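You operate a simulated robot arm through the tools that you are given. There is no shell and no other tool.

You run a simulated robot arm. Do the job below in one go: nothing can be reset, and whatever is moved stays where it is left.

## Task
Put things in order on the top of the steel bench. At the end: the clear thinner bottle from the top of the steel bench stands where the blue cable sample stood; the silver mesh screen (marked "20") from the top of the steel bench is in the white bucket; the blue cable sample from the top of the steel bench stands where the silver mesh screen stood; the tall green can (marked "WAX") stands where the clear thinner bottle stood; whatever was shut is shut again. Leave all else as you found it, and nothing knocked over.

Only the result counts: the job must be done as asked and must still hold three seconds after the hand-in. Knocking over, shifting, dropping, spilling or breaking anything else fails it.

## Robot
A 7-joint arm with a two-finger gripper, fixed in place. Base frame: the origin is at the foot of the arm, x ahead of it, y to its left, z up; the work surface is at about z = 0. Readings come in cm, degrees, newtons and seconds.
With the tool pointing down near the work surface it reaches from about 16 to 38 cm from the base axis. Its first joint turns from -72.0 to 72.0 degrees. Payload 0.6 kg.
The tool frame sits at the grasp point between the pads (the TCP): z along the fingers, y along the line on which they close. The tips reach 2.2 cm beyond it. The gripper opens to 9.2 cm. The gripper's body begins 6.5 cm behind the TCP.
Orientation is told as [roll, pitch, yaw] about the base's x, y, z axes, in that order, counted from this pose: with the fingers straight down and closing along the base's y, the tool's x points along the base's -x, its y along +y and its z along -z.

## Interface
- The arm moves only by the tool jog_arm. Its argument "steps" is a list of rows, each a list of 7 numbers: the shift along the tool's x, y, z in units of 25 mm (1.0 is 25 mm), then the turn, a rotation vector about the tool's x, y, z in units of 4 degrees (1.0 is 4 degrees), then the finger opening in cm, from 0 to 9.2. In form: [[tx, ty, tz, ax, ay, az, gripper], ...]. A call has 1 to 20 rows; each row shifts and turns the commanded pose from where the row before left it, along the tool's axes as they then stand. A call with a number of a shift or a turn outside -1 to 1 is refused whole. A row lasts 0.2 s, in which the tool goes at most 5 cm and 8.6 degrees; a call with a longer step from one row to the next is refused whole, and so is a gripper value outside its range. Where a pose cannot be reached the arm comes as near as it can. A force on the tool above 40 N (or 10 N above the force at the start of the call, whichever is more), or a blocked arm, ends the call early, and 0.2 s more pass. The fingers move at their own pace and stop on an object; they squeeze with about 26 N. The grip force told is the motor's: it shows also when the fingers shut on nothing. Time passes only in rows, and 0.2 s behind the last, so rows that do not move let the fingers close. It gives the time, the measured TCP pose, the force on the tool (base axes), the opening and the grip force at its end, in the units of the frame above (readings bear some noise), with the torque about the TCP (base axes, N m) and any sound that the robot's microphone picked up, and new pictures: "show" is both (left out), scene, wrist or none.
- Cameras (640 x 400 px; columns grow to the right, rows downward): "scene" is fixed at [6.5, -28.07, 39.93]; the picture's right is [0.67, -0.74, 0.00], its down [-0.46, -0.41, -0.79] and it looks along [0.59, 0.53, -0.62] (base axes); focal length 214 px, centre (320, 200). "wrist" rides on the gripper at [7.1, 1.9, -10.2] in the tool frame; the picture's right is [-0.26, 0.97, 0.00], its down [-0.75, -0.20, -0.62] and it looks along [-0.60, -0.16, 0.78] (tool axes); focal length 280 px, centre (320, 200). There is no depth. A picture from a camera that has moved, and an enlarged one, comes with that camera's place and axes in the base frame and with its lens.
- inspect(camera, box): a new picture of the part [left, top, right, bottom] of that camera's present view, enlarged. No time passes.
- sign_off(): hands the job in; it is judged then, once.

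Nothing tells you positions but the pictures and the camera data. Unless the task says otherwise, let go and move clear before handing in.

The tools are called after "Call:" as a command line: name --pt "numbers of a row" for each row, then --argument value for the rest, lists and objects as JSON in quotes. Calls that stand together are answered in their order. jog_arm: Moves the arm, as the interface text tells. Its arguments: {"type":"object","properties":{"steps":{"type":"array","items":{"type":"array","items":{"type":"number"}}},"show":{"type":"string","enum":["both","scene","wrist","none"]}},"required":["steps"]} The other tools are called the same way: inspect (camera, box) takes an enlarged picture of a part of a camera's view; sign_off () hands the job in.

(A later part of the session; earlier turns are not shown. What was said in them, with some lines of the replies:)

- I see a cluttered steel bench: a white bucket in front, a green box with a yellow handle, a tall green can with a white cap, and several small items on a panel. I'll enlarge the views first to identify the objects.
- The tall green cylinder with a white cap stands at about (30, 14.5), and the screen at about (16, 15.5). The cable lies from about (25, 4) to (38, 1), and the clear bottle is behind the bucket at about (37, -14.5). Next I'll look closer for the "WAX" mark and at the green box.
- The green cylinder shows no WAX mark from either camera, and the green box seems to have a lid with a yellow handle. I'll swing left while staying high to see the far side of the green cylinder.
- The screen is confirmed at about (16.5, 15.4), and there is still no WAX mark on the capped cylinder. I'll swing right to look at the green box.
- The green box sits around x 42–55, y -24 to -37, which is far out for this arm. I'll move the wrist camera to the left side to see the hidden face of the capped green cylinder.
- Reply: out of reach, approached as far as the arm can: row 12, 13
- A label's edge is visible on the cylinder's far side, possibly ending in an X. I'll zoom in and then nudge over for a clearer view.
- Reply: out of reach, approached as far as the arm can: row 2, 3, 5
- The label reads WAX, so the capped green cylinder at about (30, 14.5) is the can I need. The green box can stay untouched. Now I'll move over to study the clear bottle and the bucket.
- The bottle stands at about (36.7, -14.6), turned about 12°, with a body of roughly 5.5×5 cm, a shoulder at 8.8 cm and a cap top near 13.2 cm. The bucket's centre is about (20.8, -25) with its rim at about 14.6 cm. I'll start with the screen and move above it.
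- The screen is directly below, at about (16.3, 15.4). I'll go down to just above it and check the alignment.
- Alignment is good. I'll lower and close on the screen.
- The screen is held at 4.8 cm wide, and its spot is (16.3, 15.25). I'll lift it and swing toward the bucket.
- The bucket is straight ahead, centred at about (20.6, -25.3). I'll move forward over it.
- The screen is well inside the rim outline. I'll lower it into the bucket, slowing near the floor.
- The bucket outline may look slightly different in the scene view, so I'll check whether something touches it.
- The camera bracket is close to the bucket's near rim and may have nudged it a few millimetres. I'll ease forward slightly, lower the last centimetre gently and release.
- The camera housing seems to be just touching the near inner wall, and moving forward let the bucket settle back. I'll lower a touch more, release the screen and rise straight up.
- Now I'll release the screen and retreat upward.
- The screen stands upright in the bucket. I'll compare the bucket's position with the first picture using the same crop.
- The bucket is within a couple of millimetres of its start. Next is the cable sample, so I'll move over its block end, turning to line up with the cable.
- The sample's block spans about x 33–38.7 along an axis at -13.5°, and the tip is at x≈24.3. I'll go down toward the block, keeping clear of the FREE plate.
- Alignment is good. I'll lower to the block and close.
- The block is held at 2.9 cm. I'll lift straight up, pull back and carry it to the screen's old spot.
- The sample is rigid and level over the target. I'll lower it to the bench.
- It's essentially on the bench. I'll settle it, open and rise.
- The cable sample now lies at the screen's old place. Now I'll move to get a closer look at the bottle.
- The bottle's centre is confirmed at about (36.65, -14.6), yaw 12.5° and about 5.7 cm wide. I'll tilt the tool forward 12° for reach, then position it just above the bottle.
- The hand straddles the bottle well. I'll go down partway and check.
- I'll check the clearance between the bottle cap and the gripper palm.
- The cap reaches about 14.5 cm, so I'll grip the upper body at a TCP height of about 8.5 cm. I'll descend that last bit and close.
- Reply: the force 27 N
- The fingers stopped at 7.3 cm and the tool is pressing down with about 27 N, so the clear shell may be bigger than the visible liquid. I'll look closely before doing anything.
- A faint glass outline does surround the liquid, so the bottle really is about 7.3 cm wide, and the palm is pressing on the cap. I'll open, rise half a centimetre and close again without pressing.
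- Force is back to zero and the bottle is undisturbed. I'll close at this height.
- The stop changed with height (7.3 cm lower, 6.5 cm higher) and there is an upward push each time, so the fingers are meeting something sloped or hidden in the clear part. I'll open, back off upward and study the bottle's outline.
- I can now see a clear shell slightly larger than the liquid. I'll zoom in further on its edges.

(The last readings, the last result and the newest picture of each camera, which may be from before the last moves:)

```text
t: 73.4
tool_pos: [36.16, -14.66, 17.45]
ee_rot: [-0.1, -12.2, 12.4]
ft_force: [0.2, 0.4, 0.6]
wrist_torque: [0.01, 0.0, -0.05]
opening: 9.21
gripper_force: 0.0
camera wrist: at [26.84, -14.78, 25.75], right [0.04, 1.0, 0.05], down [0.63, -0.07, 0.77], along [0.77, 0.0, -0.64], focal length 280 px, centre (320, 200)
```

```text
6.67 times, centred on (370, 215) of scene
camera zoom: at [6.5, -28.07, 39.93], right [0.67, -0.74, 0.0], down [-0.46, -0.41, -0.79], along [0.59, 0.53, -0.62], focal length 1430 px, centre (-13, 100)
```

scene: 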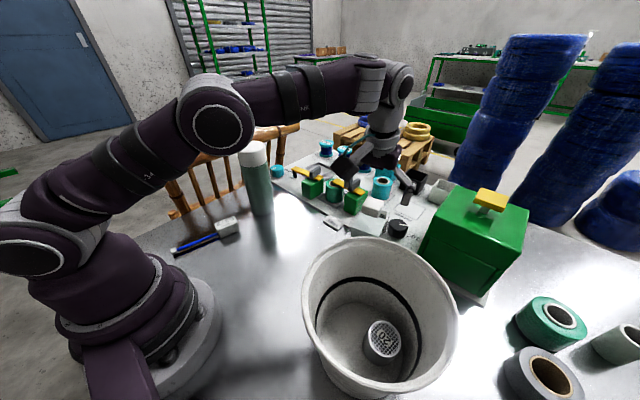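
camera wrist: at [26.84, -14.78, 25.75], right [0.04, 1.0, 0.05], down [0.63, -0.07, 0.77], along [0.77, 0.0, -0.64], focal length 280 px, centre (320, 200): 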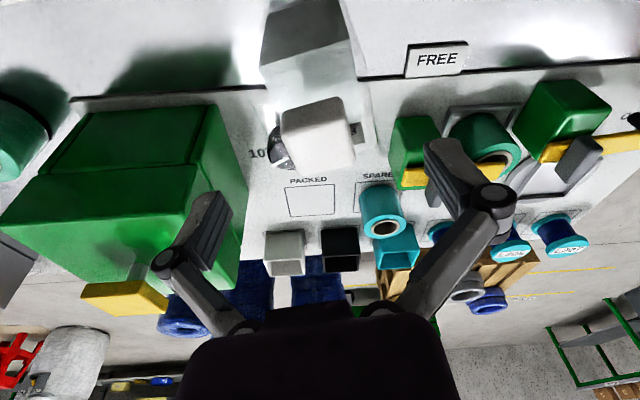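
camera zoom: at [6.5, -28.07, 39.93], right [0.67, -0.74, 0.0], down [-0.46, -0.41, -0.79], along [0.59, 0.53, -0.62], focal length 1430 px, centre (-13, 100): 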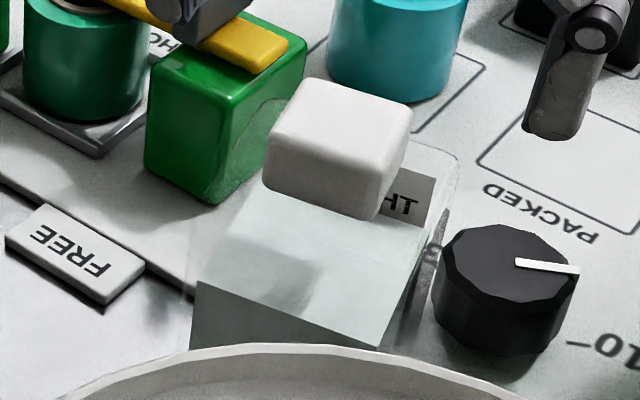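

The glass shell is roughly 6.4 cm square and rises to about 12 cm, so the earlier jams were most likely the finger linkage meeting the cap. I'll grip higher, at a TCP height of about 10.6 cm.

Call:
jog_arm --pt "0.19 0.045 0.893 0 0 0 9.2" --pt "0.19 0 0.893 0 0 0 9.2" --pt "0.19 0 0.893 0 0 0 9.2" --pt "0 0 0 0 0 0 9.2" --pt "0 0 0 0 0 0 8" --pt "0 0 0 0 0 0 7.2" --pt "0 0 0 0 0 0 6.6" --pt "0 0 0 0 0 0 6.0" --pt "0 0 0 0 0 0 5.5" --pt "0 0 0 0 0 0 5.5"

```text
t: 75.6
tool_pos: [36.24, -14.53, 10.44]
ee_rot: [-0.1, -12.1, 12.5]
ft_force: [-2.5, 0.2, 7.6]
wrist_torque: [-0.03, 0.14, 0.01]
opening: 6.35
gripper_force: 25.2
camera wrist: at [26.82, -14.67, 18.94], right [0.04, 1.0, 0.05], down [0.63, -0.07, 0.77], along [0.77, 0.0, -0.64], focal length 280 px, centre (320, 200)
```

scene: 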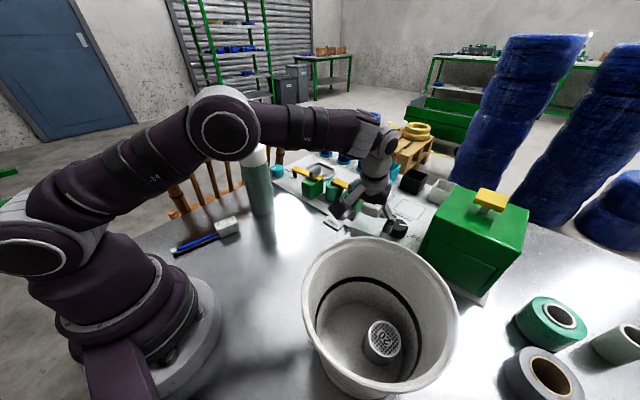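
wrist: 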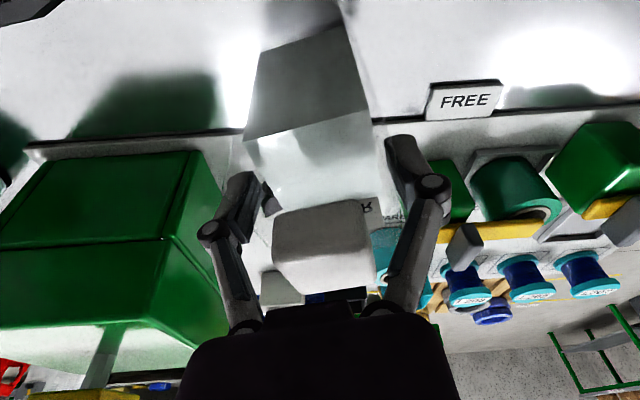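

The fingers are now at 6.35 cm with only a small upward push, which looks like real contact with the glass. I'll lift slightly to test the hold.

Call:
jog_arm --pt "-0.021 0 -0.1 0 0 0 5.5" --pt "-0.042 0 -0.2 0 0 0 5.5" --pt "-0.042 0 -0.2 0 0 0 5.5" --pt "0 0 0 0 0 0 5.5"

```text
t: 76.6
tool_pos: [36.16, -14.55, 11.81]
ee_rot: [-0.1, -12.2, 12.3]
ft_force: [-0.1, -0.5, -3.0]
wrist_torque: [0.03, 0.03, 0.0]
opening: 6.33
gripper_force: 25.8
camera wrist: at [26.84, -14.64, 20.15], right [0.04, 1.0, 0.05], down [0.63, -0.07, 0.77], along [0.77, 0.0, -0.64], focal length 280 px, centre (320, 200)
```

scene: 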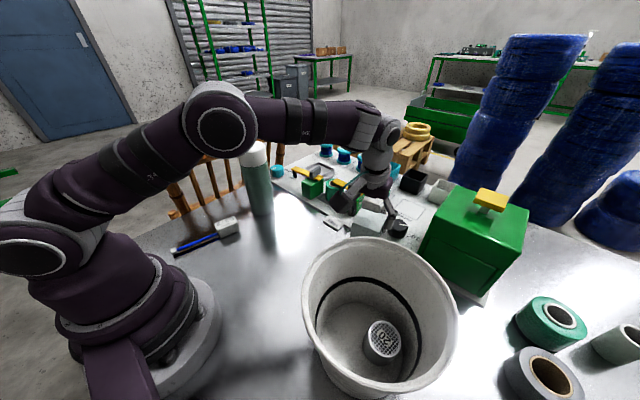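
wrist: 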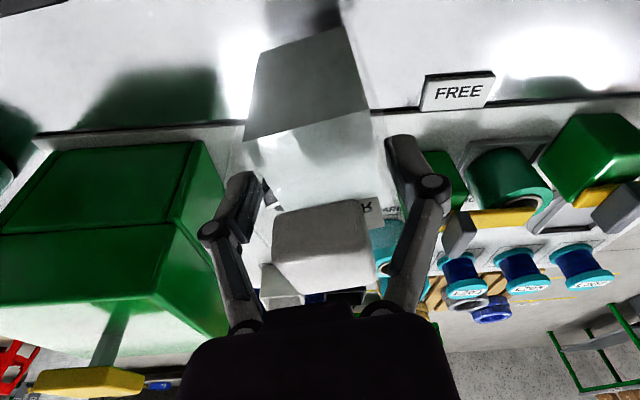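

The bottle is held (about 3 N) and has lifted cleanly. I'll carry it low over to the cable's old place and turn it to match the cable's direction so it clears the FREE plate.

Call:
jog_arm --pt "-0.185 0 -0.86 0 0 0 5.5" --pt "-0.035 0.836 0.0075 0 0 0 5.5" --pt "-0.035 0.836 0.0075 0 0 0 5.5" --pt "-0.035 0.836 0.0075 0 0 0 5.5" --pt "-0.035 0.836 0.0075 0 0 0 5.5" --pt "-0.035 0.836 0.0075 0 0 0 5.5" --pt "-0.035 0.836 0.0075 0 0 0 5.5" --pt "-0.035 0.836 0.0075 0 0 0 5.5" --pt "-0.035 0.836 0.0075 0 0 0 5.5" --pt "0 0 0 0.208 0 0.978 5.5" --pt "0 0 0 0.208 0 0.978 5.5" --pt "0 0 0 0.208 0 0.978 5.5" --pt "0 0 0 0.208 0 0.978 5.5" --pt "0 0 0 0.208 0 0.978 5.5" --pt "0 0 0 0.208 0 0.978 5.5" --pt "0 0 0 0.062 0 0.293 5.5" --pt "0 0 0 0 0 0 5.5"

```text
t: 80.2
tool_pos: [33.2, 1.99, 14.01]
ee_rot: [-0.1, -12.3, -13.0]
ft_force: [1.0, -0.4, -2.2]
wrist_torque: [0.05, 0.01, 0.01]
opening: 6.31
gripper_force: 25.9
camera wrist: at [24.82, 5.85, 22.36], right [0.46, 0.88, 0.06], down [0.54, -0.33, 0.77], along [0.7, -0.33, -0.64], focal length 280 px, centre (320, 200)
```

scene: 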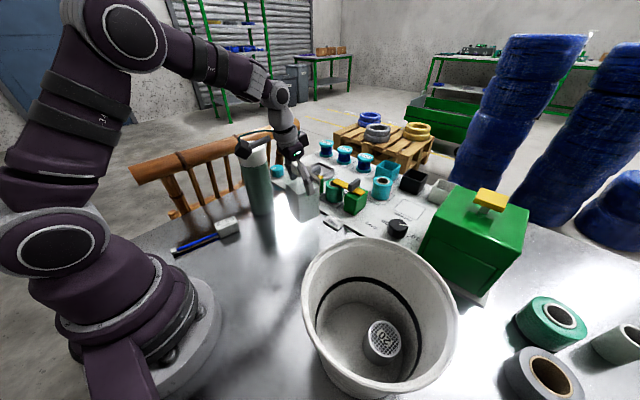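
wrist: 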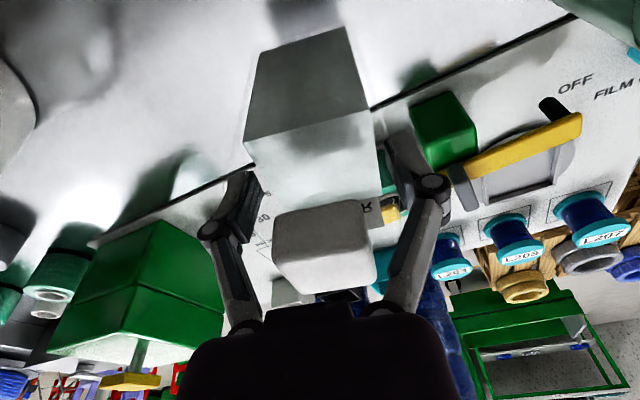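

Call:
inspect --camera "scene" --box '[260, 140, 370, 250]'

```text
3.64 times, centred on (315, 195) of scene
camera zoom: at [6.5, -28.07, 39.93], right [0.67, -0.74, 0.0], down [-0.46, -0.41, -0.79], along [0.59, 0.53, -0.62], focal length 780 px, centre (338, 218)
```

zoom: 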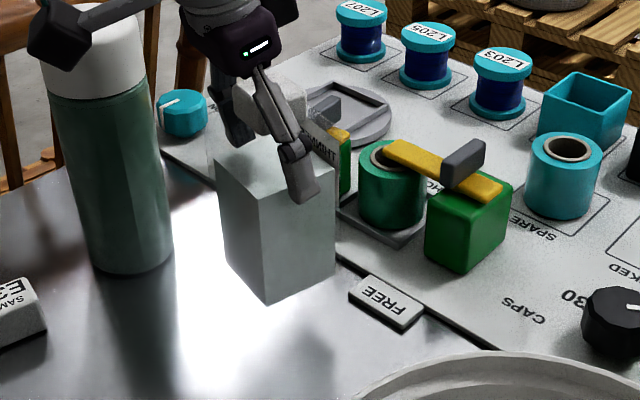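

The bottle hangs upright and clear of the FREE plate. I'll lower it to the bench.

Call:
jog_arm --pt "0.092 0 0.43 0 0 0 5.5" --pt "0.092 0 0.43 0 0 0 5.5" --pt "0.075 0 0.35 0 0 0 5.5" --pt "0.025 0 0.12 0 0 0 5.5" --pt "0 0 0 0 0 0 5.5"

```text
t: 81.4
tool_pos: [33.37, 1.97, 10.6]
ee_rot: [0.0, -12.2, -12.8]
ft_force: [-1.4, 1.7, 6.3]
wrist_torque: [-0.25, 0.25, -0.1]
opening: 6.32
gripper_force: 25.6
camera wrist: at [24.84, 5.84, 18.95], right [0.46, 0.88, 0.06], down [0.54, -0.33, 0.77], along [0.7, -0.33, -0.64], focal length 280 px, centre (320, 200)
```

scene: 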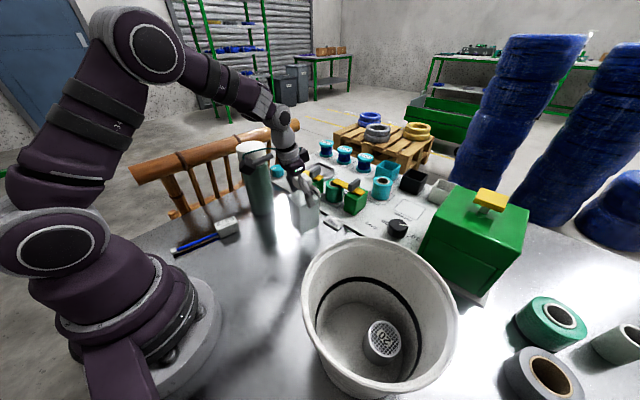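
wrist: 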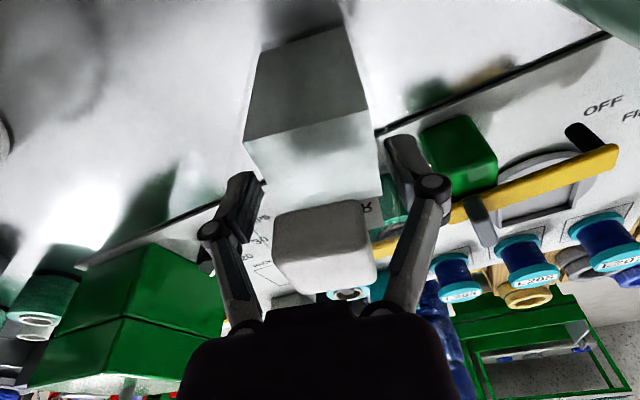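

The bottle is on the bench. I'll release it and rise.

Call:
jog_arm --pt "0 0 0 0 0 0 7.5" --pt "0 0 0 0 0 0 9.2" --pt "0 0 0 0 0 0 9.2" --pt "-0.084 0 -0.4 0 0 0 9.2" --pt "-0.168 0 -0.8 0 0 0 9.2" --pt "-0.168 0 -0.8 0 0 0 9.2" --pt "-0.168 0 -0.8 0 0 0 9.2" --pt "0 0 0 0 0 0 9.2"

Call:
inspect --camera "scene" --box '[260, 140, 370, 250]'

```text
t: 83.2
tool_pos: [33.33, 2.03, 17.79]
ee_rot: [-0.1, -12.2, -12.8]
ft_force: [0.4, -0.3, -0.3]
wrist_torque: [0.01, 0.02, -0.01]
opening: 9.2
gripper_force: 0.1
camera wrist: at [24.77, 5.82, 26.09], right [0.46, 0.88, 0.06], down [0.54, -0.33, 0.77], along [0.7, -0.33, -0.64], focal length 280 px, centre (320, 200)
```

scene: 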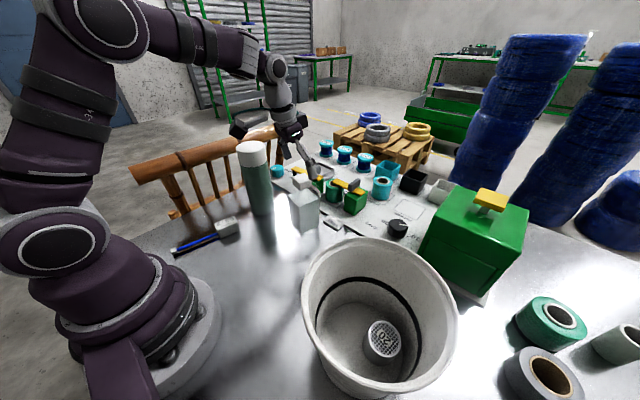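
wrist: 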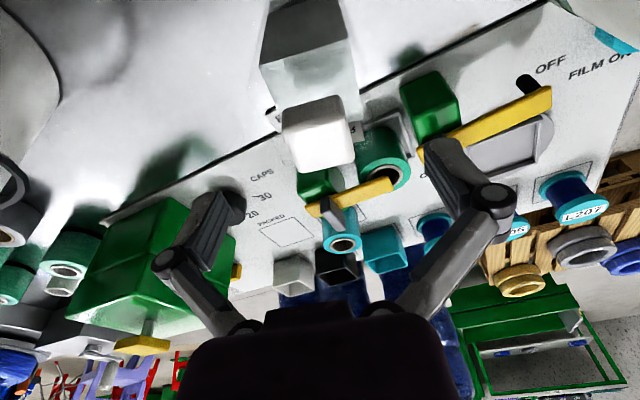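

```text
3.64 times, centred on (315, 195) of scene
camera zoom: at [6.5, -28.07, 39.93], right [0.67, -0.74, 0.0], down [-0.46, -0.41, -0.79], along [0.59, 0.53, -0.62], focal length 780 px, centre (338, 218)
```

zoom: 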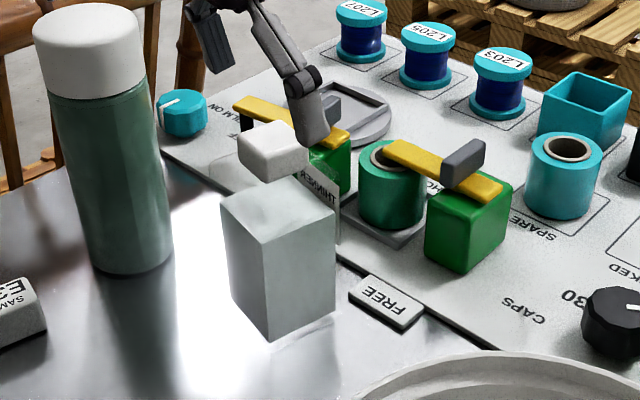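

The bottle stands upright in the cable's old place. The linkage geometry explains the earlier jams, so I'll take the can with a steep tilt around its body. First I'll get a good look at the can.

Call:
jog_arm --pt "-0.146 0 -0.678 0 0 0 9.2" --pt "-0.146 0 -0.678 0 0 0 9.2" --pt "-0.146 0 -0.678 0 0 0 9.2" --pt "0 0 0 -0.208 0 -0.978 9.2" --pt "0 0 0 -0.208 0 -0.978 9.2" --pt "0 0 0 -0.208 0 -0.978 9.2" --pt "0 0 0 -0.208 0 -0.978 9.2" --pt "0 0 0 -0.208 0 -0.978 9.2" --pt "0 0 0 -0.208 0 -0.978 9.2" --pt "0 0 0 -0.208 0 -0.978 9.2" --pt "0 0 0 -0.208 0 -0.978 9.2" --pt "0 0 0 -0.208 0 -0.978 9.2" --pt "0 0 0 -0.146 0 -0.685 9.2" --pt "0.405 0.867 -0.087 0 0 0 9.2" --pt "0.405 0.867 -0.087 0 0 0 9.2" --pt "0.405 0.867 -0.087 0 0 0 9.2" --pt "0.405 0.867 -0.087 0 0 0 9.2" --pt "0.405 0.867 -0.087 0 0 0 9.2" --pt "0.405 0.867 -0.087 0 0 0 9.2" --pt "0 0 0 0 0 0 9.2"

```text
t: 87.4
tool_pos: [21.94, 10.94, 22.86]
ee_rot: [-0.1, -12.2, 26.0]
ft_force: [0.6, -0.1, 0.0]
wrist_torque: [0.01, -0.02, 0.01]
opening: 9.21
gripper_force: 0.1
camera wrist: at [12.87, 8.69, 31.3], right [-0.19, 0.98, 0.05], down [0.63, 0.08, 0.77], along [0.75, 0.18, -0.64], focal length 280 px, centre (320, 200)
```

scene: 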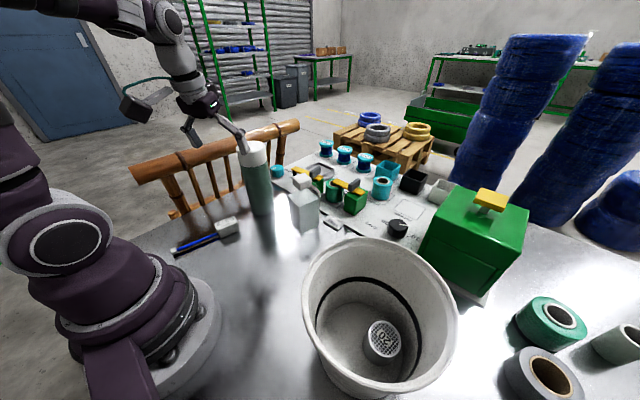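
wrist: 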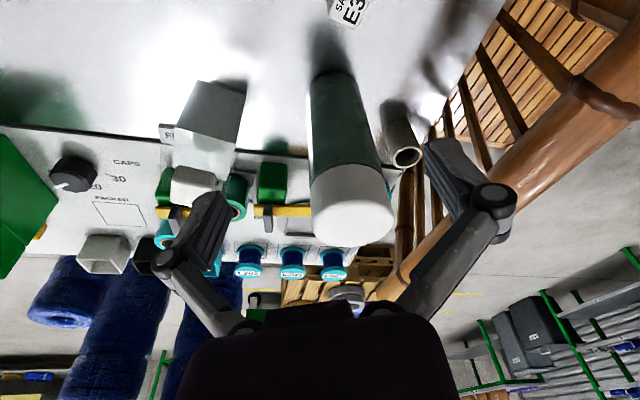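

Call:
inspect --camera "wrist" --box '[280, 50, 430, 260]'

```text
1.90 times, centred on (355, 155) of wrist
camera zoom: at [12.87, 8.69, 31.3], right [-0.19, 0.98, 0.05], down [0.63, 0.08, 0.77], along [0.75, 0.18, -0.64], focal length 534 px, centre (253, 286)
```

zoom: 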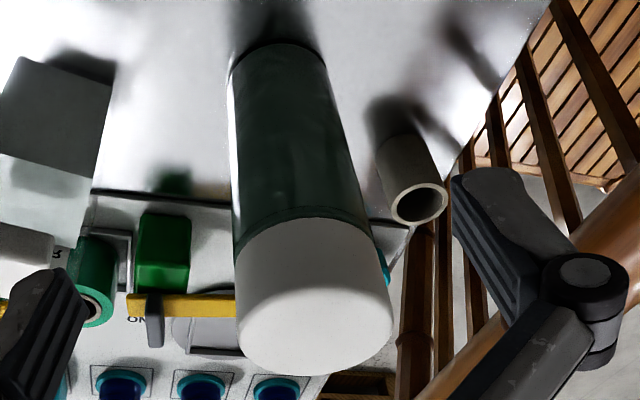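

The can is centred near (29.7, 14.85), with a radius of about 3.05 cm and a height of about 19.4 cm. I'll move above it and tilt the tool to about 50°.

Call:
jog_arm --pt "-0.875 0.0125 0.065 0 0 0 9.2" --pt "-0.875 0.0125 0.065 0 0 0 9.2" --pt "-0.875 0.0125 0.065 0 0 0 9.2" --pt "-0.875 0.0125 0.065 0 0 0 9.2" --pt "0 0 0 0 -0.95 0 9.2" --pt "0 0 0 0 -0.95 0 9.2" --pt "0 0 0 0 -0.95 0 9.2" --pt "0 0 0 0 -0.95 0 9.2" --pt "0 0 0 0 -0.95 0 9.2" --pt "0 0 0 0 -0.95 0 9.2" --pt "0 0 0 0 -0.95 0 9.2" --pt "0 0 0 0 -0.95 0 9.2" --pt "0 0 0 0 -0.95 0 9.2" --pt "0 0 0 0 -0.95 0 9.2" --pt "0 0 0 0 0 0 9.2"

```text
t: 90.6
tool_pos: [29.84, 14.91, 24.15]
ee_rot: [-0.1, -50.2, 26.1]
ft_force: [-0.5, 0.1, 0.3]
wrist_torque: [0.0, 0.0, -0.01]
opening: 9.22
gripper_force: 0.0
camera wrist: at [17.73, 11.17, 25.14], right [-0.27, 0.94, 0.2], down [0.09, -0.18, 0.98], along [0.96, 0.28, -0.04], focal length 280 px, centre (320, 200)
```

scene: 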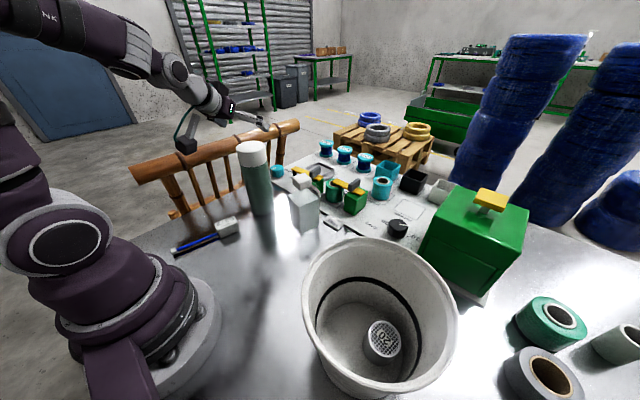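
wrist: 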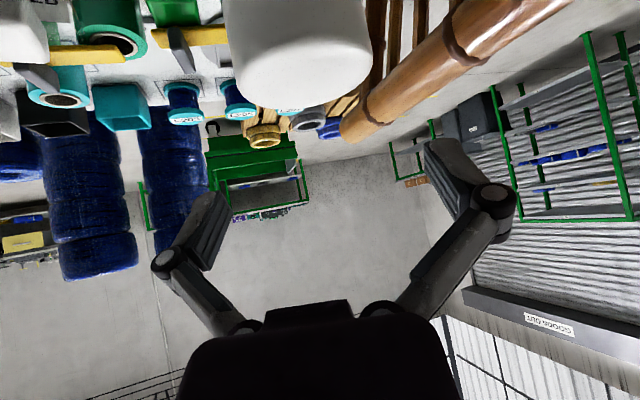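

The tool is tilted and centred over the can. I'll go straight down partway and check that the fingers straddle it.

Call:
jog_arm --pt "0.658 0.06 0.548 0 0 0 9.2" --pt "0.658 0 0.548 0 0 0 9.2" --pt "0.658 0 0.548 0 0 0 9.2" --pt "0 0 0 0 0 0 9.2"

Call:
inspect --camera "scene" --box '[160, 80, 320, 240]'

```text
t: 91.6
tool_pos: [29.74, 15.06, 17.67]
ee_rot: [-0.1, -50.0, 26.0]
ft_force: [0.0, 0.0, 0.0]
wrist_torque: [0.05, 0.01, 0.01]
opening: 9.2
gripper_force: 0.0
camera wrist: at [17.61, 11.31, 18.69], right [-0.27, 0.94, 0.2], down [0.09, -0.18, 0.98], along [0.96, 0.28, -0.04], focal length 280 px, centre (320, 200)
```

scene: 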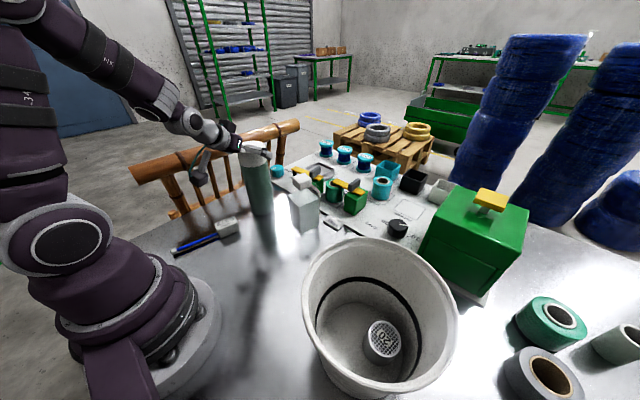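
wrist: 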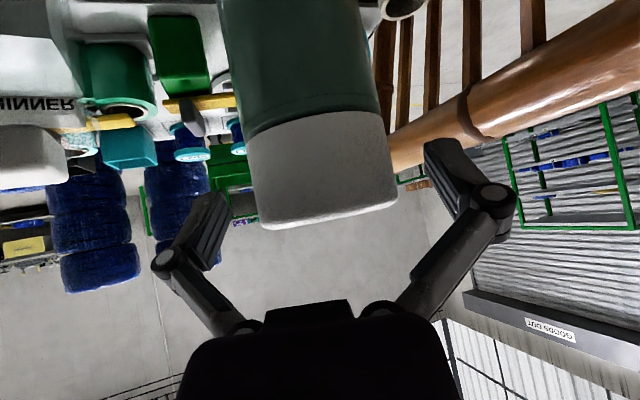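

```text
2.50 times, centred on (240, 160) of scene
camera zoom: at [6.5, -28.07, 39.93], right [0.67, -0.74, 0.0], down [-0.46, -0.41, -0.79], along [0.59, 0.53, -0.62], focal length 536 px, centre (520, 300)
```

zoom: 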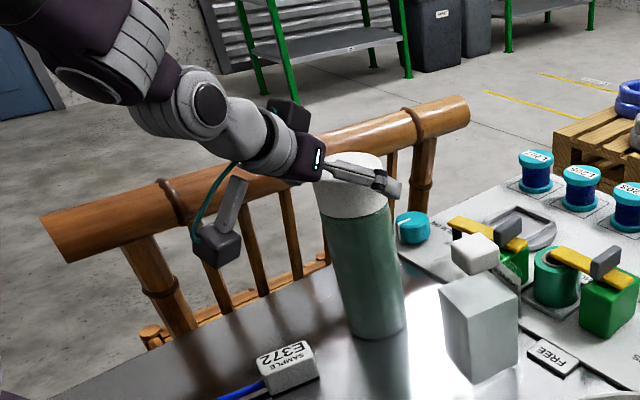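

The fingers straddle the can evenly. I'll continue down to mid-body and close gently.

Call:
jog_arm --pt "0.658 0 0.548 0 0 0 9.2" --pt "0.658 0 0.548 0 0 0 9.2" --pt "0.658 0 0.548 0 0 0 9.2" --pt "0 0 0 0 0 0 9.2" --pt "0 0 0 0 0 0 8" --pt "0 0 0 0 0 0 7" --pt "0 0 0 0 0 0 6" --pt "0 0 0 0 0 0 5" --pt "0 0 0 0 0 0 5" --pt "0 0 0 0 0 0 5"

Call:
inspect --camera "scene" --box '[160, 80, 320, 240]'

```text
t: 93.8
tool_pos: [29.67, 15.01, 11.37]
ee_rot: [-0.2, -50.1, 26.0]
ft_force: [-1.3, 1.2, 2.8]
wrist_torque: [0.01, 0.04, 0.03]
opening: 6.52
gripper_force: 25.6
camera wrist: at [17.62, 11.35, 12.27], right [-0.27, 0.94, 0.2], down [0.09, -0.18, 0.98], along [0.96, 0.28, -0.04], focal length 280 px, centre (320, 200)
```

scene: 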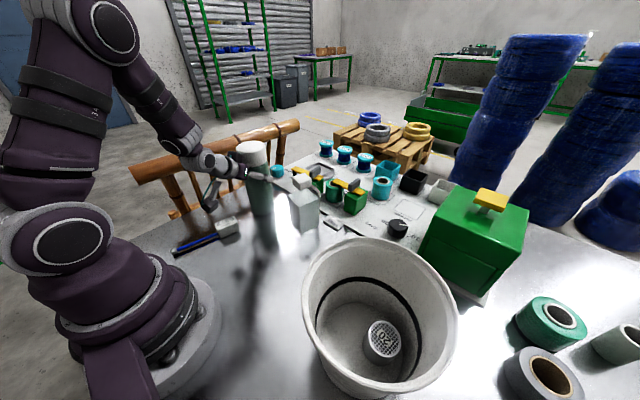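
wrist: 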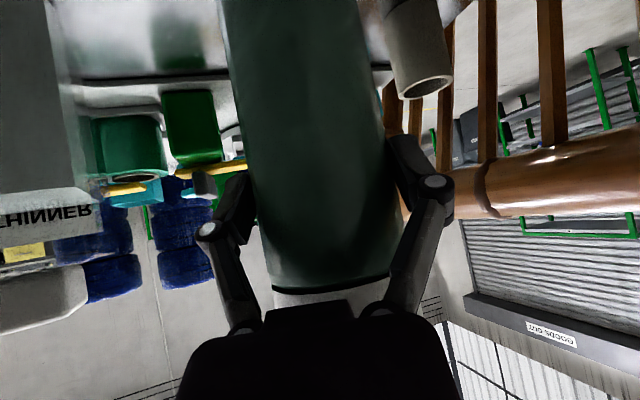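

```text
2.50 times, centred on (240, 160) of scene
camera zoom: at [6.5, -28.07, 39.93], right [0.67, -0.74, 0.0], down [-0.46, -0.41, -0.79], along [0.59, 0.53, -0.61], focal length 536 px, centre (520, 300)
```

zoom: 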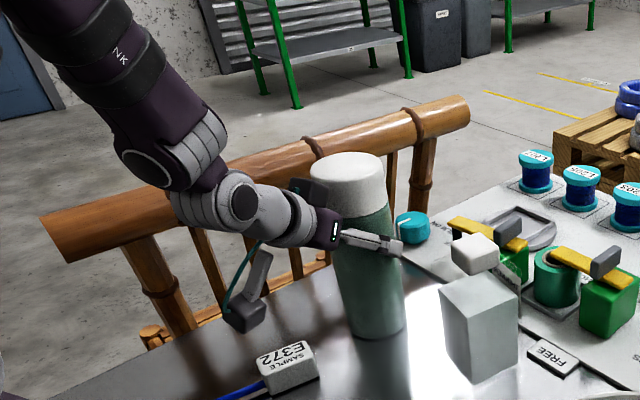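

The can is held at 6.5 cm. I'll lift it straight up, high enough to pass over the bottle.

Call:
jog_arm --pt "-0.15 0 -0.126 0 0 0 5" --pt "-0.4 0 -0.335 0 0 0 5" --pt "-0.727 0 -0.609 0 0 0 5" --pt "-0.727 0 -0.609 0 0 0 5" --pt "-0.727 0 -0.609 0 0 0 5" --pt "-0.727 0 -0.609 0 0 0 5" --pt "-0.727 0 -0.609 0 0 0 5" --pt "-0.727 0 -0.609 0 0 0 5" --pt "0 0 0 0 0 0 5"

```text
t: 95.8
tool_pos: [29.77, 15.12, 27.37]
ee_rot: [-0.2, -50.1, 26.1]
ft_force: [-0.5, 0.0, -5.6]
wrist_torque: [-0.01, 0.03, 0.04]
opening: 6.49
gripper_force: 26.3
camera wrist: at [17.67, 11.34, 28.33], right [-0.27, 0.94, 0.2], down [0.09, -0.18, 0.98], along [0.96, 0.28, -0.04], focal length 280 px, centre (320, 200)
```

scene: 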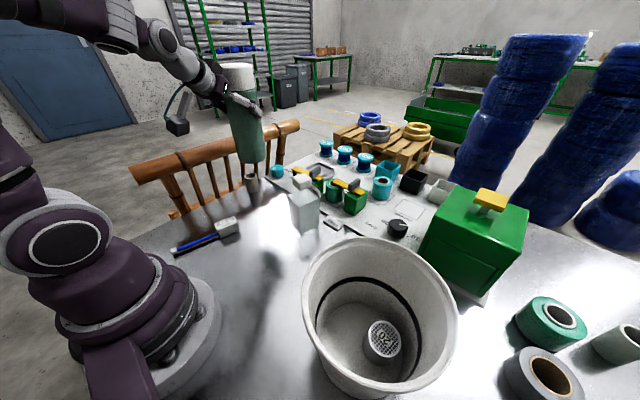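
wrist: 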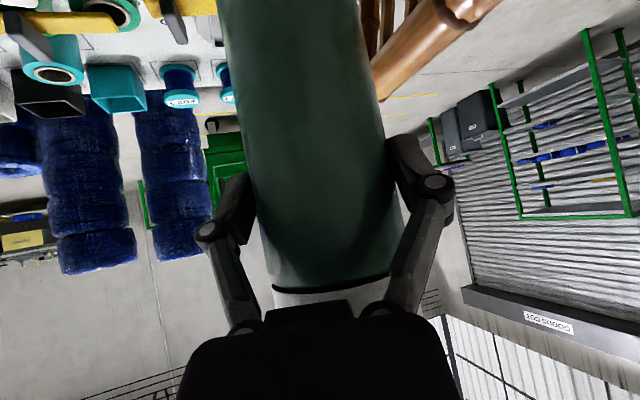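

The can weighs about 5.6 N and hangs straight with its bottom at about 16 cm. I'll swing it over the bottle to the bottle's old spot.

Call:
jog_arm --pt "0 -0.933 0 0.767 0 0.642 5" --pt "0 -0.933 0 0.767 0 0.642 5" --pt "0 -0.933 0 0.767 0 0.642 5" --pt "0 -0.933 0 0.767 0 0.642 5" --pt "0 -0.933 0 0.767 0 0.642 5" --pt "0 -0.933 0 0.767 0 0.642 5" --pt "0 -0.933 0 0.767 0 0.642 5" --pt "0 -0.933 0 0.767 0 0.642 5" --pt "0 -0.933 0 0.767 0 0.642 5" --pt "0 -0.933 0 0.767 0 0.642 5" --pt "0 -0.933 0 0.767 0 0.642 5" --pt "0 -0.933 0 0.767 0 0.642 5" --pt "0 0 0 0 0 0 5"

```text
t: 98.6
tool_pos: [31.58, -12.07, 27.32]
ee_rot: [0.0, -50.2, -22.1]
ft_force: [0.3, -0.1, -5.1]
wrist_torque: [0.01, 0.07, -0.01]
opening: 6.46
gripper_force: 26.0
camera wrist: at [20.8, -5.72, 28.36], right [0.52, 0.83, 0.2], down [-0.08, -0.19, 0.98], along [0.85, -0.52, -0.04], focal length 280 px, centre (320, 200)
```

scene: 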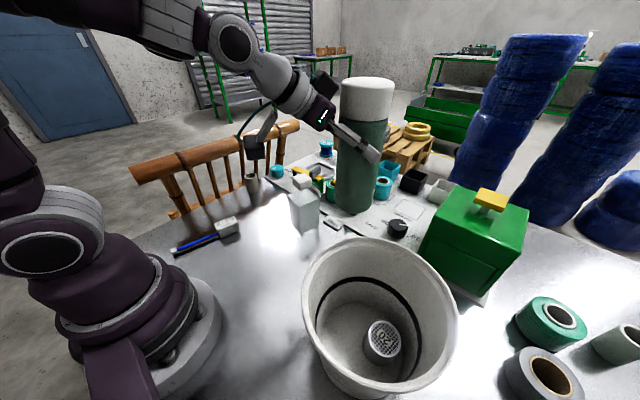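
wrist: 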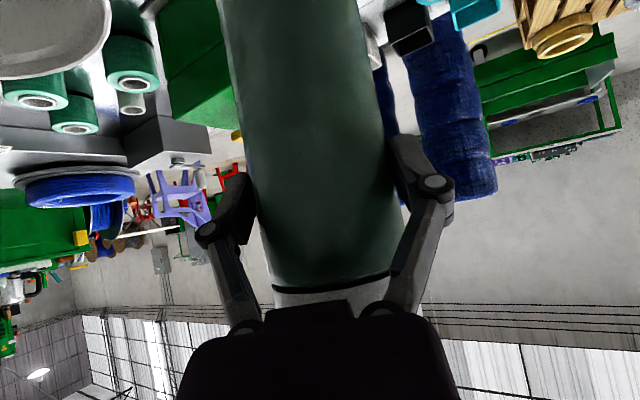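

I'm over the left of the target, so I'll move forward to (36.4, -14.5) and lower partway.

Call:
jog_arm --pt "-0.459 -0.059 0.551 0 0 0 5" --pt "-0.459 -0.059 0.551 0 0 0 5" --pt "-0.459 -0.059 0.551 0 0 0 5" --pt "0 0 0 0 0 0 5" --pt "0.628 0 0.523 0 0 0 5" --pt "0.628 0 0.523 0 0 0 5" --pt "0.628 0 0.523 0 0 0 5" --pt "0.628 0 0.523 0 0 0 5" --pt "0 0 0 0 0 0 5"

Call:
inspect --camera "scene" --box '[310, 90, 450, 250]'

```text
t: 100.6
tool_pos: [36.35, -14.5, 19.14]
ee_rot: [0.0, -50.1, -22.2]
ft_force: [-0.3, 0.3, -4.4]
wrist_torque: [0.03, 0.05, -0.05]
opening: 6.5
gripper_force: 26.0
camera wrist: at [25.58, -8.07, 20.14], right [0.52, 0.83, 0.2], down [-0.07, -0.19, 0.98], along [0.85, -0.52, -0.04], focal length 280 px, centre (320, 200)
```

scene: 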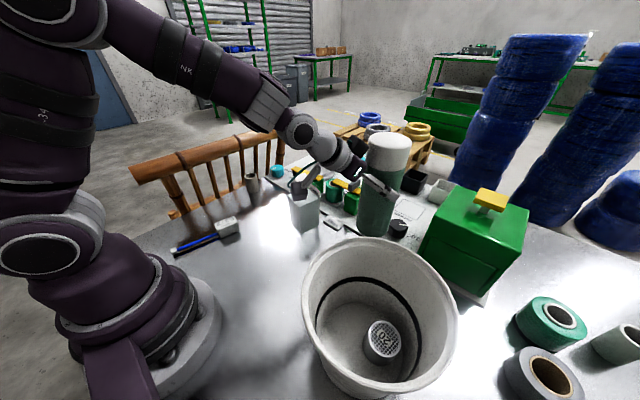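
wrist: 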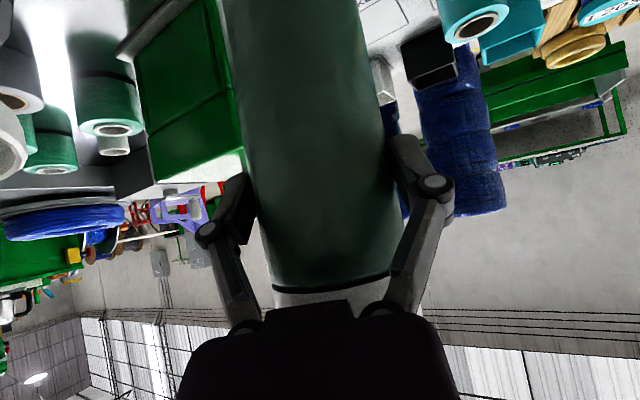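

```text
2.50 times, centred on (380, 170) of scene
camera zoom: at [6.51, -28.07, 39.92], right [0.67, -0.74, 0.0], down [-0.46, -0.41, -0.79], along [0.59, 0.53, -0.62], focal length 536 px, centre (170, 275)
```

zoom: 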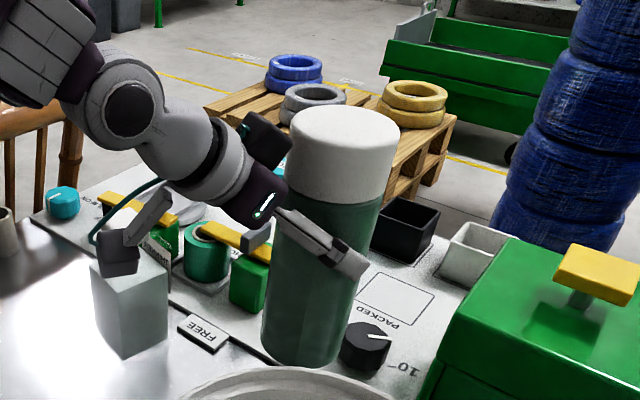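

The can is upright over the target with clear surroundings. I'll lower it further, slowing near contact.

Call:
jog_arm --pt "0.65 0 0.542 0 0 0 5" --pt "0.65 0 0.542 0 0 0 5" --pt "0.6 0 0.5 0 0 0 5" --pt "0.2 0 0.167 0 0 0 5" --pt "0.1 0 0.083 0 0 0 5" --pt "0 0 0 0 0 0 5"

Call:
inspect --camera "scene" --box '[310, 90, 450, 250]'

```text
t: 102.0
tool_pos: [36.41, -14.45, 11.98]
ee_rot: [-0.1, -50.2, -22.0]
ft_force: [-0.6, -0.2, -5.1]
wrist_torque: [0.01, 0.06, -0.05]
opening: 6.51
gripper_force: 26.7
camera wrist: at [25.6, -8.1, 12.98], right [0.52, 0.83, 0.2], down [-0.07, -0.19, 0.98], along [0.85, -0.52, -0.04], focal length 280 px, centre (320, 200)
```

scene: 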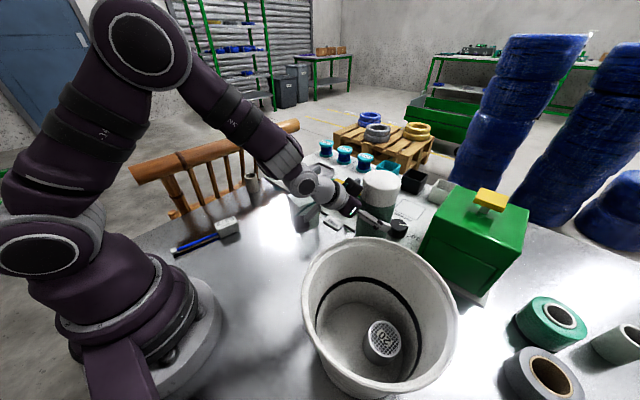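
wrist: 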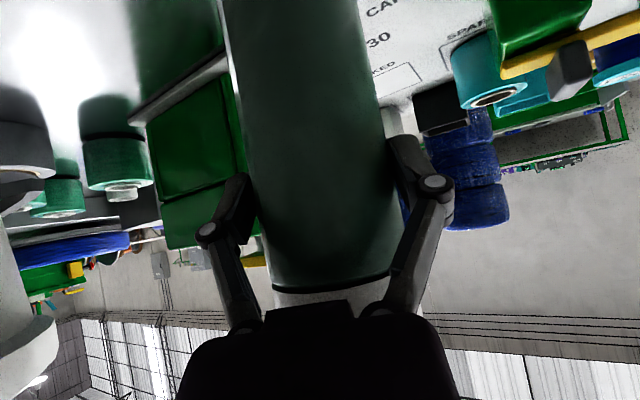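

```text
2.50 times, centred on (380, 170) of scene
camera zoom: at [6.51, -28.07, 39.92], right [0.67, -0.74, 0.0], down [-0.46, -0.41, -0.79], along [0.59, 0.53, -0.62], focal length 536 px, centre (170, 275)
```

zoom: 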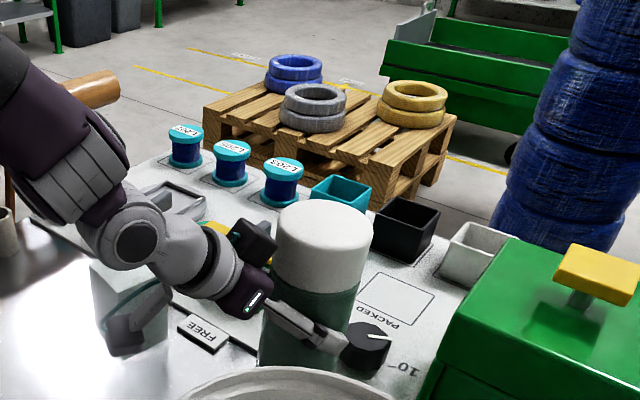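

About half a centimetre remains. I'll creep down to contact.

Call:
jog_arm --pt "0.061 0 0.051 0 0 0 5" --pt "0.061 0 0.051 0 0 0 5" --pt "0.046 0 0.038 0 0 0 5" --pt "0 0 0 0 0 0 5" --show "none"

```text
t: 103.0
tool_pos: [36.38, -14.37, 11.32]
ee_rot: [0.1, -50.2, -22.1]
ft_force: [-2.4, 0.3, -5.2]
wrist_torque: [0.12, 0.26, 0.05]
opening: 6.52
gripper_force: 26.1
```

Call:
jog_arm --pt "0.03 0 0.026 0 0 0 5" --pt "0 0 0 0 0 0 5"

Call:
inspect --camera "scene" --box '[320, 150, 440, 250]'

```text
t: 103.6
tool_pos: [36.38, -14.61, 11.31]
ee_rot: [-0.2, -50.3, -22.0]
ft_force: [-2.3, -0.3, -4.7]
wrist_torque: [-0.01, 0.33, -0.05]
opening: 6.51
gripper_force: 26.0
camera wrist: at [25.59, -8.13, 12.32], right [0.52, 0.83, 0.2], down [-0.07, -0.19, 0.98], along [0.85, -0.52, -0.04], focal length 280 px, centre (320, 200)
```

scene: 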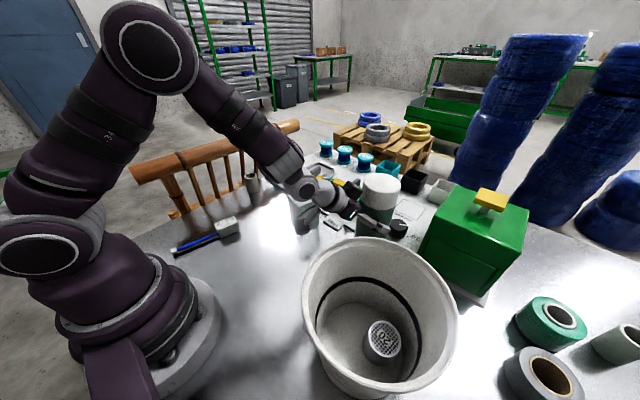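
wrist: 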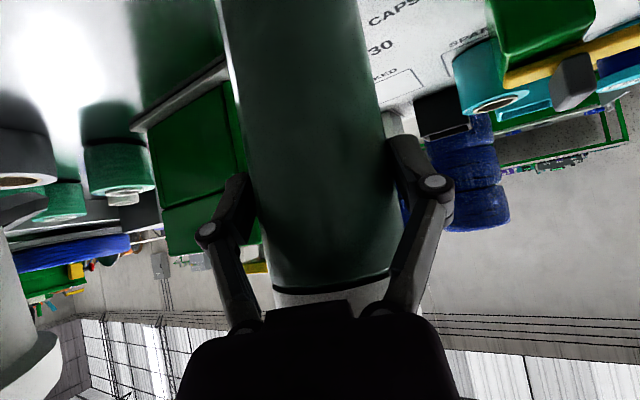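

```text
4.00 times, centred on (380, 200) of scene
camera zoom: at [6.51, -28.07, 39.92], right [0.67, -0.74, 0.0], down [-0.46, -0.41, -0.79], along [0.59, 0.53, -0.62], focal length 858 px, centre (80, 200)
```

zoom: 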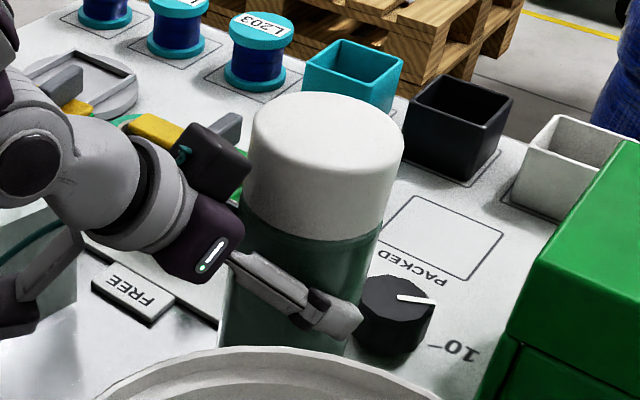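

There's a small sideways push at the can's foot, probably the panel edge. I'll ease back half a centimetre and then settle down.

Call:
jog_arm --pt "0.06 0 -0.072 0 0 0 5" --pt "0.06 0 -0.072 0 0 0 5" --pt "0 0 0 0 0 0 5" --show "none"

```text
t: 104.4
tool_pos: [35.91, -14.38, 11.4]
ee_rot: [0.1, -50.2, -22.1]
ft_force: [1.1, -0.3, -4.1]
wrist_torque: [0.01, 0.06, 0.01]
opening: 6.49
gripper_force: 26.7
```

Call:
jog_arm --pt "0.046 0 0.038 0 0 0 5" --pt "0.046 0 0.038 0 0 0 5" --pt "0 0 0 0 0 0 5" --show "none"

```text
t: 105.2
tool_pos: [36.04, -14.37, 11.18]
ee_rot: [0.0, -50.4, -22.1]
ft_force: [-0.9, 4.2, 20.3]
wrist_torque: [-0.26, -0.4, 0.14]
opening: 6.54
gripper_force: 26.1
```

The can is firmly on the bench. I'll relieve the pressure, release and check before withdrawing.

Call:
jog_arm --pt "-0.046 0 -0.038 0 0 0 5" --pt "0 0 0 0 0 0 6" --pt "0 0 0 0 0 0 7" --pt "0 0 0 0 0 0 8" --pt "0 0 0 0 0 0 9.2" --pt "0 0 0 0 0 0 9.2"

Call:
inspect --camera "scene" --box '[320, 150, 440, 250]'

```text
t: 106.6
tool_pos: [36.0, -14.38, 11.15]
ee_rot: [0.0, -50.2, -22.2]
ft_force: [-0.2, -0.6, 0.2]
wrist_torque: [0.01, 0.0, -0.03]
opening: 9.23
gripper_force: 0.1
camera wrist: at [25.17, -7.96, 12.23], right [0.52, 0.83, 0.2], down [-0.08, -0.19, 0.98], along [0.85, -0.52, -0.04], focal length 280 px, centre (320, 200)
```

scene: 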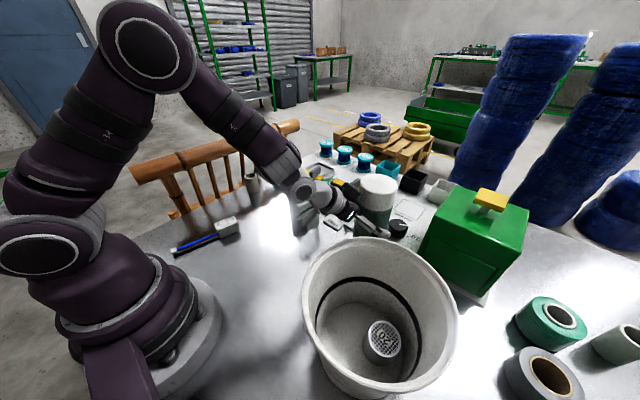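
wrist: 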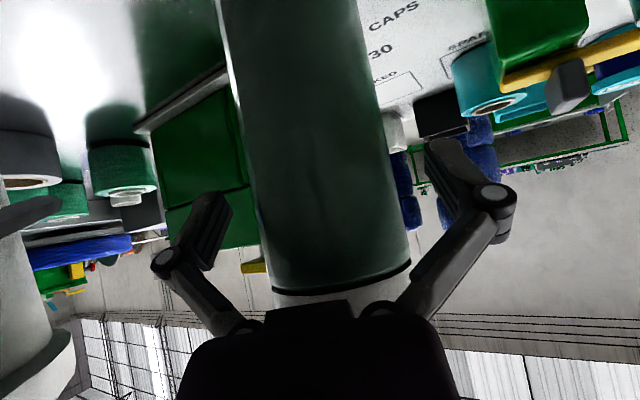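

```text
4.00 times, centred on (380, 200) of scene
camera zoom: at [6.5, -28.07, 39.93], right [0.67, -0.74, 0.0], down [-0.46, -0.41, -0.79], along [0.59, 0.53, -0.62], focal length 858 px, centre (80, 200)
```

zoom: 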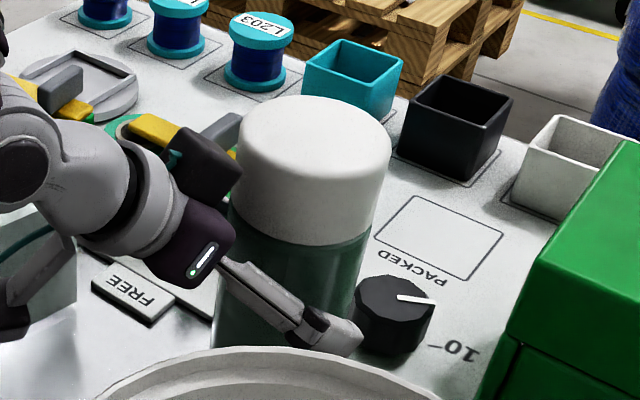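

The can stands free between the open fingers. I'll withdraw straight up, reversing the pick approach.

Call:
jog_arm --pt "-0.2 0 -0.167 0 0 0 9.2" --pt "-0.4 0 -0.333 0 0 0 9.2" --pt "-0.667 0 -0.556 0 0 0 9.2" --pt "-0.667 0 -0.556 0 0 0 9.2" --pt "-0.667 0 -0.556 0 0 0 9.2" --pt "-0.667 0 -0.556 0 0 0 9.2" --pt "-0.667 0 -0.556 0 0 0 9.2" --pt "-0.667 0 -0.556 0 0 0 9.2" --pt "0 0 0 0 0 0 9.2"

Call:
inspect --camera "scene" --box '[320, 150, 440, 250]'

```text
t: 108.6
tool_pos: [35.94, -14.35, 26.32]
ee_rot: [0.0, -50.2, -22.1]
ft_force: [0.8, 0.7, 0.0]
wrist_torque: [0.0, 0.01, -0.01]
opening: 9.18
gripper_force: 0.1
camera wrist: at [25.2, -8.01, 27.23], right [0.52, 0.83, 0.2], down [-0.07, -0.19, 0.98], along [0.85, -0.52, -0.04], focal length 280 px, centre (320, 200)
```

scene: 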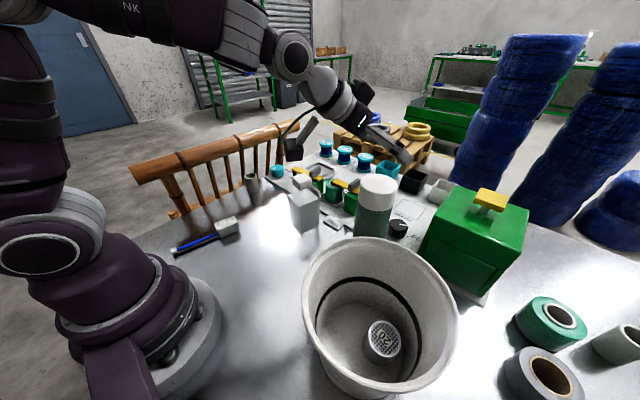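
wrist: 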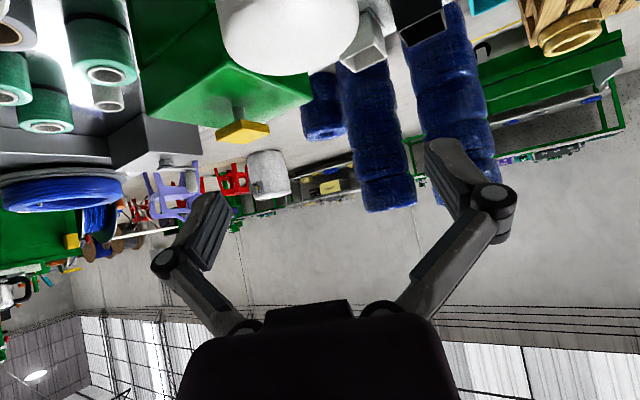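

```text
4.00 times, centred on (380, 200) of scene
camera zoom: at [6.5, -28.07, 39.93], right [0.67, -0.74, 0.0], down [-0.46, -0.41, -0.79], along [0.59, 0.53, -0.62], focal length 858 px, centre (80, 200)
```

zoom: 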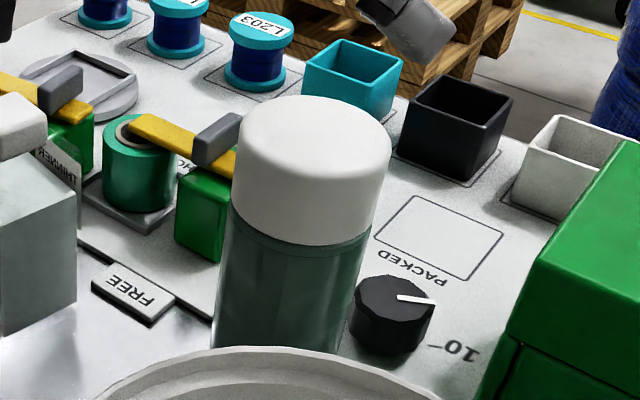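

Everything stands well. I'll retreat and straighten the tool to get an overview with the wrist camera.

Call:
jog_arm --pt "0.3 0 -0.3 0 1 0 9.2" --pt "0.3 0 -0.3 0 1 0 9.2" --pt "0.3 0 -0.3 0 1 0 9.2" --pt "0.3 0 -0.3 0 1 0 9.2" --pt "0.3 0 -0.3 0 1 0 9.2" --pt "0.3 0 -0.3 0 1 0 9.2" --pt "0.3 0 -0.3 0 1 0 9.2" --pt "0.3 0 -0.2 0 1 0 9.2" --pt "0.3 0 -0.2 0 1 0 9.2" --pt "0.3 0 -0.1 0 1 0 9.2" --pt "0.5 0.3 0 0 1 0 9.2" --pt "0.5 0.3 0 0 1 -1 9.2" --pt "0.5 0.3 0 0 0.5 -1 9.2" --pt "0.5 0.5 0 0 0 -1 9.2" --pt "0.5 0.5 0 0 0 -1 9.2" --pt "0 0.5 0 0 0 -1 9.2" --pt "0 0 0 0 0 0 9.2"

```text
t: 112.2
tool_pos: [22.36, -3.02, 27.18]
ee_rot: [-0.5, -0.1, -2.1]
ft_force: [0.8, -1.0, 0.5]
wrist_torque: [0.0, -0.03, 0.0]
opening: 9.19
gripper_force: 0.1
camera wrist: at [15.27, -0.82, 37.18], right [0.3, 0.95, -0.01], down [0.74, -0.23, 0.63], along [0.6, -0.19, -0.78], focal length 280 px, centre (320, 200)
```

scene: 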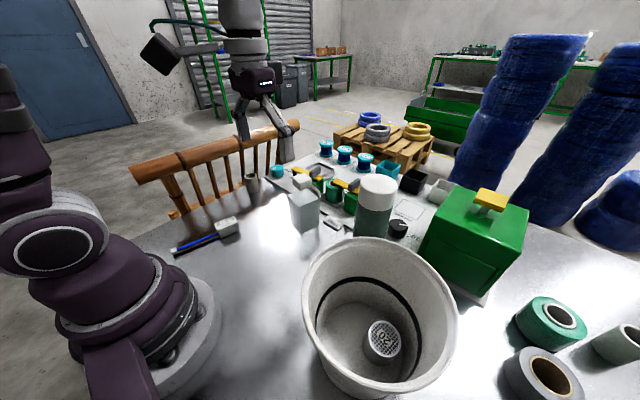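
wrist: 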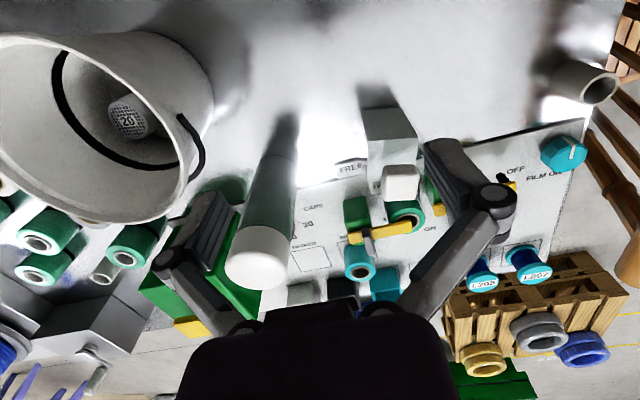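

Final check: the bottle stands upright where the cable was, the WAX can where the bottle was, the cable sample where the screen was, and the screen is in the bucket. Nothing is knocked over, I opened nothing, and the arm is clear, so I'm handing it in.

Call:
sign_off

```text
The job is handed in.
```

I've handed in the job: all four items are in their new places, nothing was knocked over, and I opened nothing.

| Item | Where it is now | How close |
|---|---|---|
| Silver mesh screen ("20") | Upright in the white bucket | Inside |
| Blue cable sample | Lying at about (16.3, 15.25), where the screen stood | See note on reference point |
| Clear thinner bottle | Upright at about (33.6, 1.9), where the cable sample stood | See note on reference point |
| Tall green can ("WAX") | Upright at about (36.0, -14.4), where the bottle stood | About 0.5 cm off the bottle's centre |

- **Reference point for the cable sample:** it is about 14.5 cm long with a heavy block at one end, so "where it stood" could mean its middle or its block. I used a point halfway between the two. The sample and the bottle may each be up to about 2.5 cm from the intended spot.
- **Bucket:** the camera housing nudged it while I lowered the screen. It ended about 2 mm from where it started.
- **Bottle:** on my first grip attempts the gripper pressed down on it with up to about 27 N. I released, gripped higher and it lifted cleanly. I saw no sign of damage or movement.
- **Can:** its foot pushed lightly against something, probably the panel edge, as I lowered it. I moved back about half a centimetre and set it down clear.
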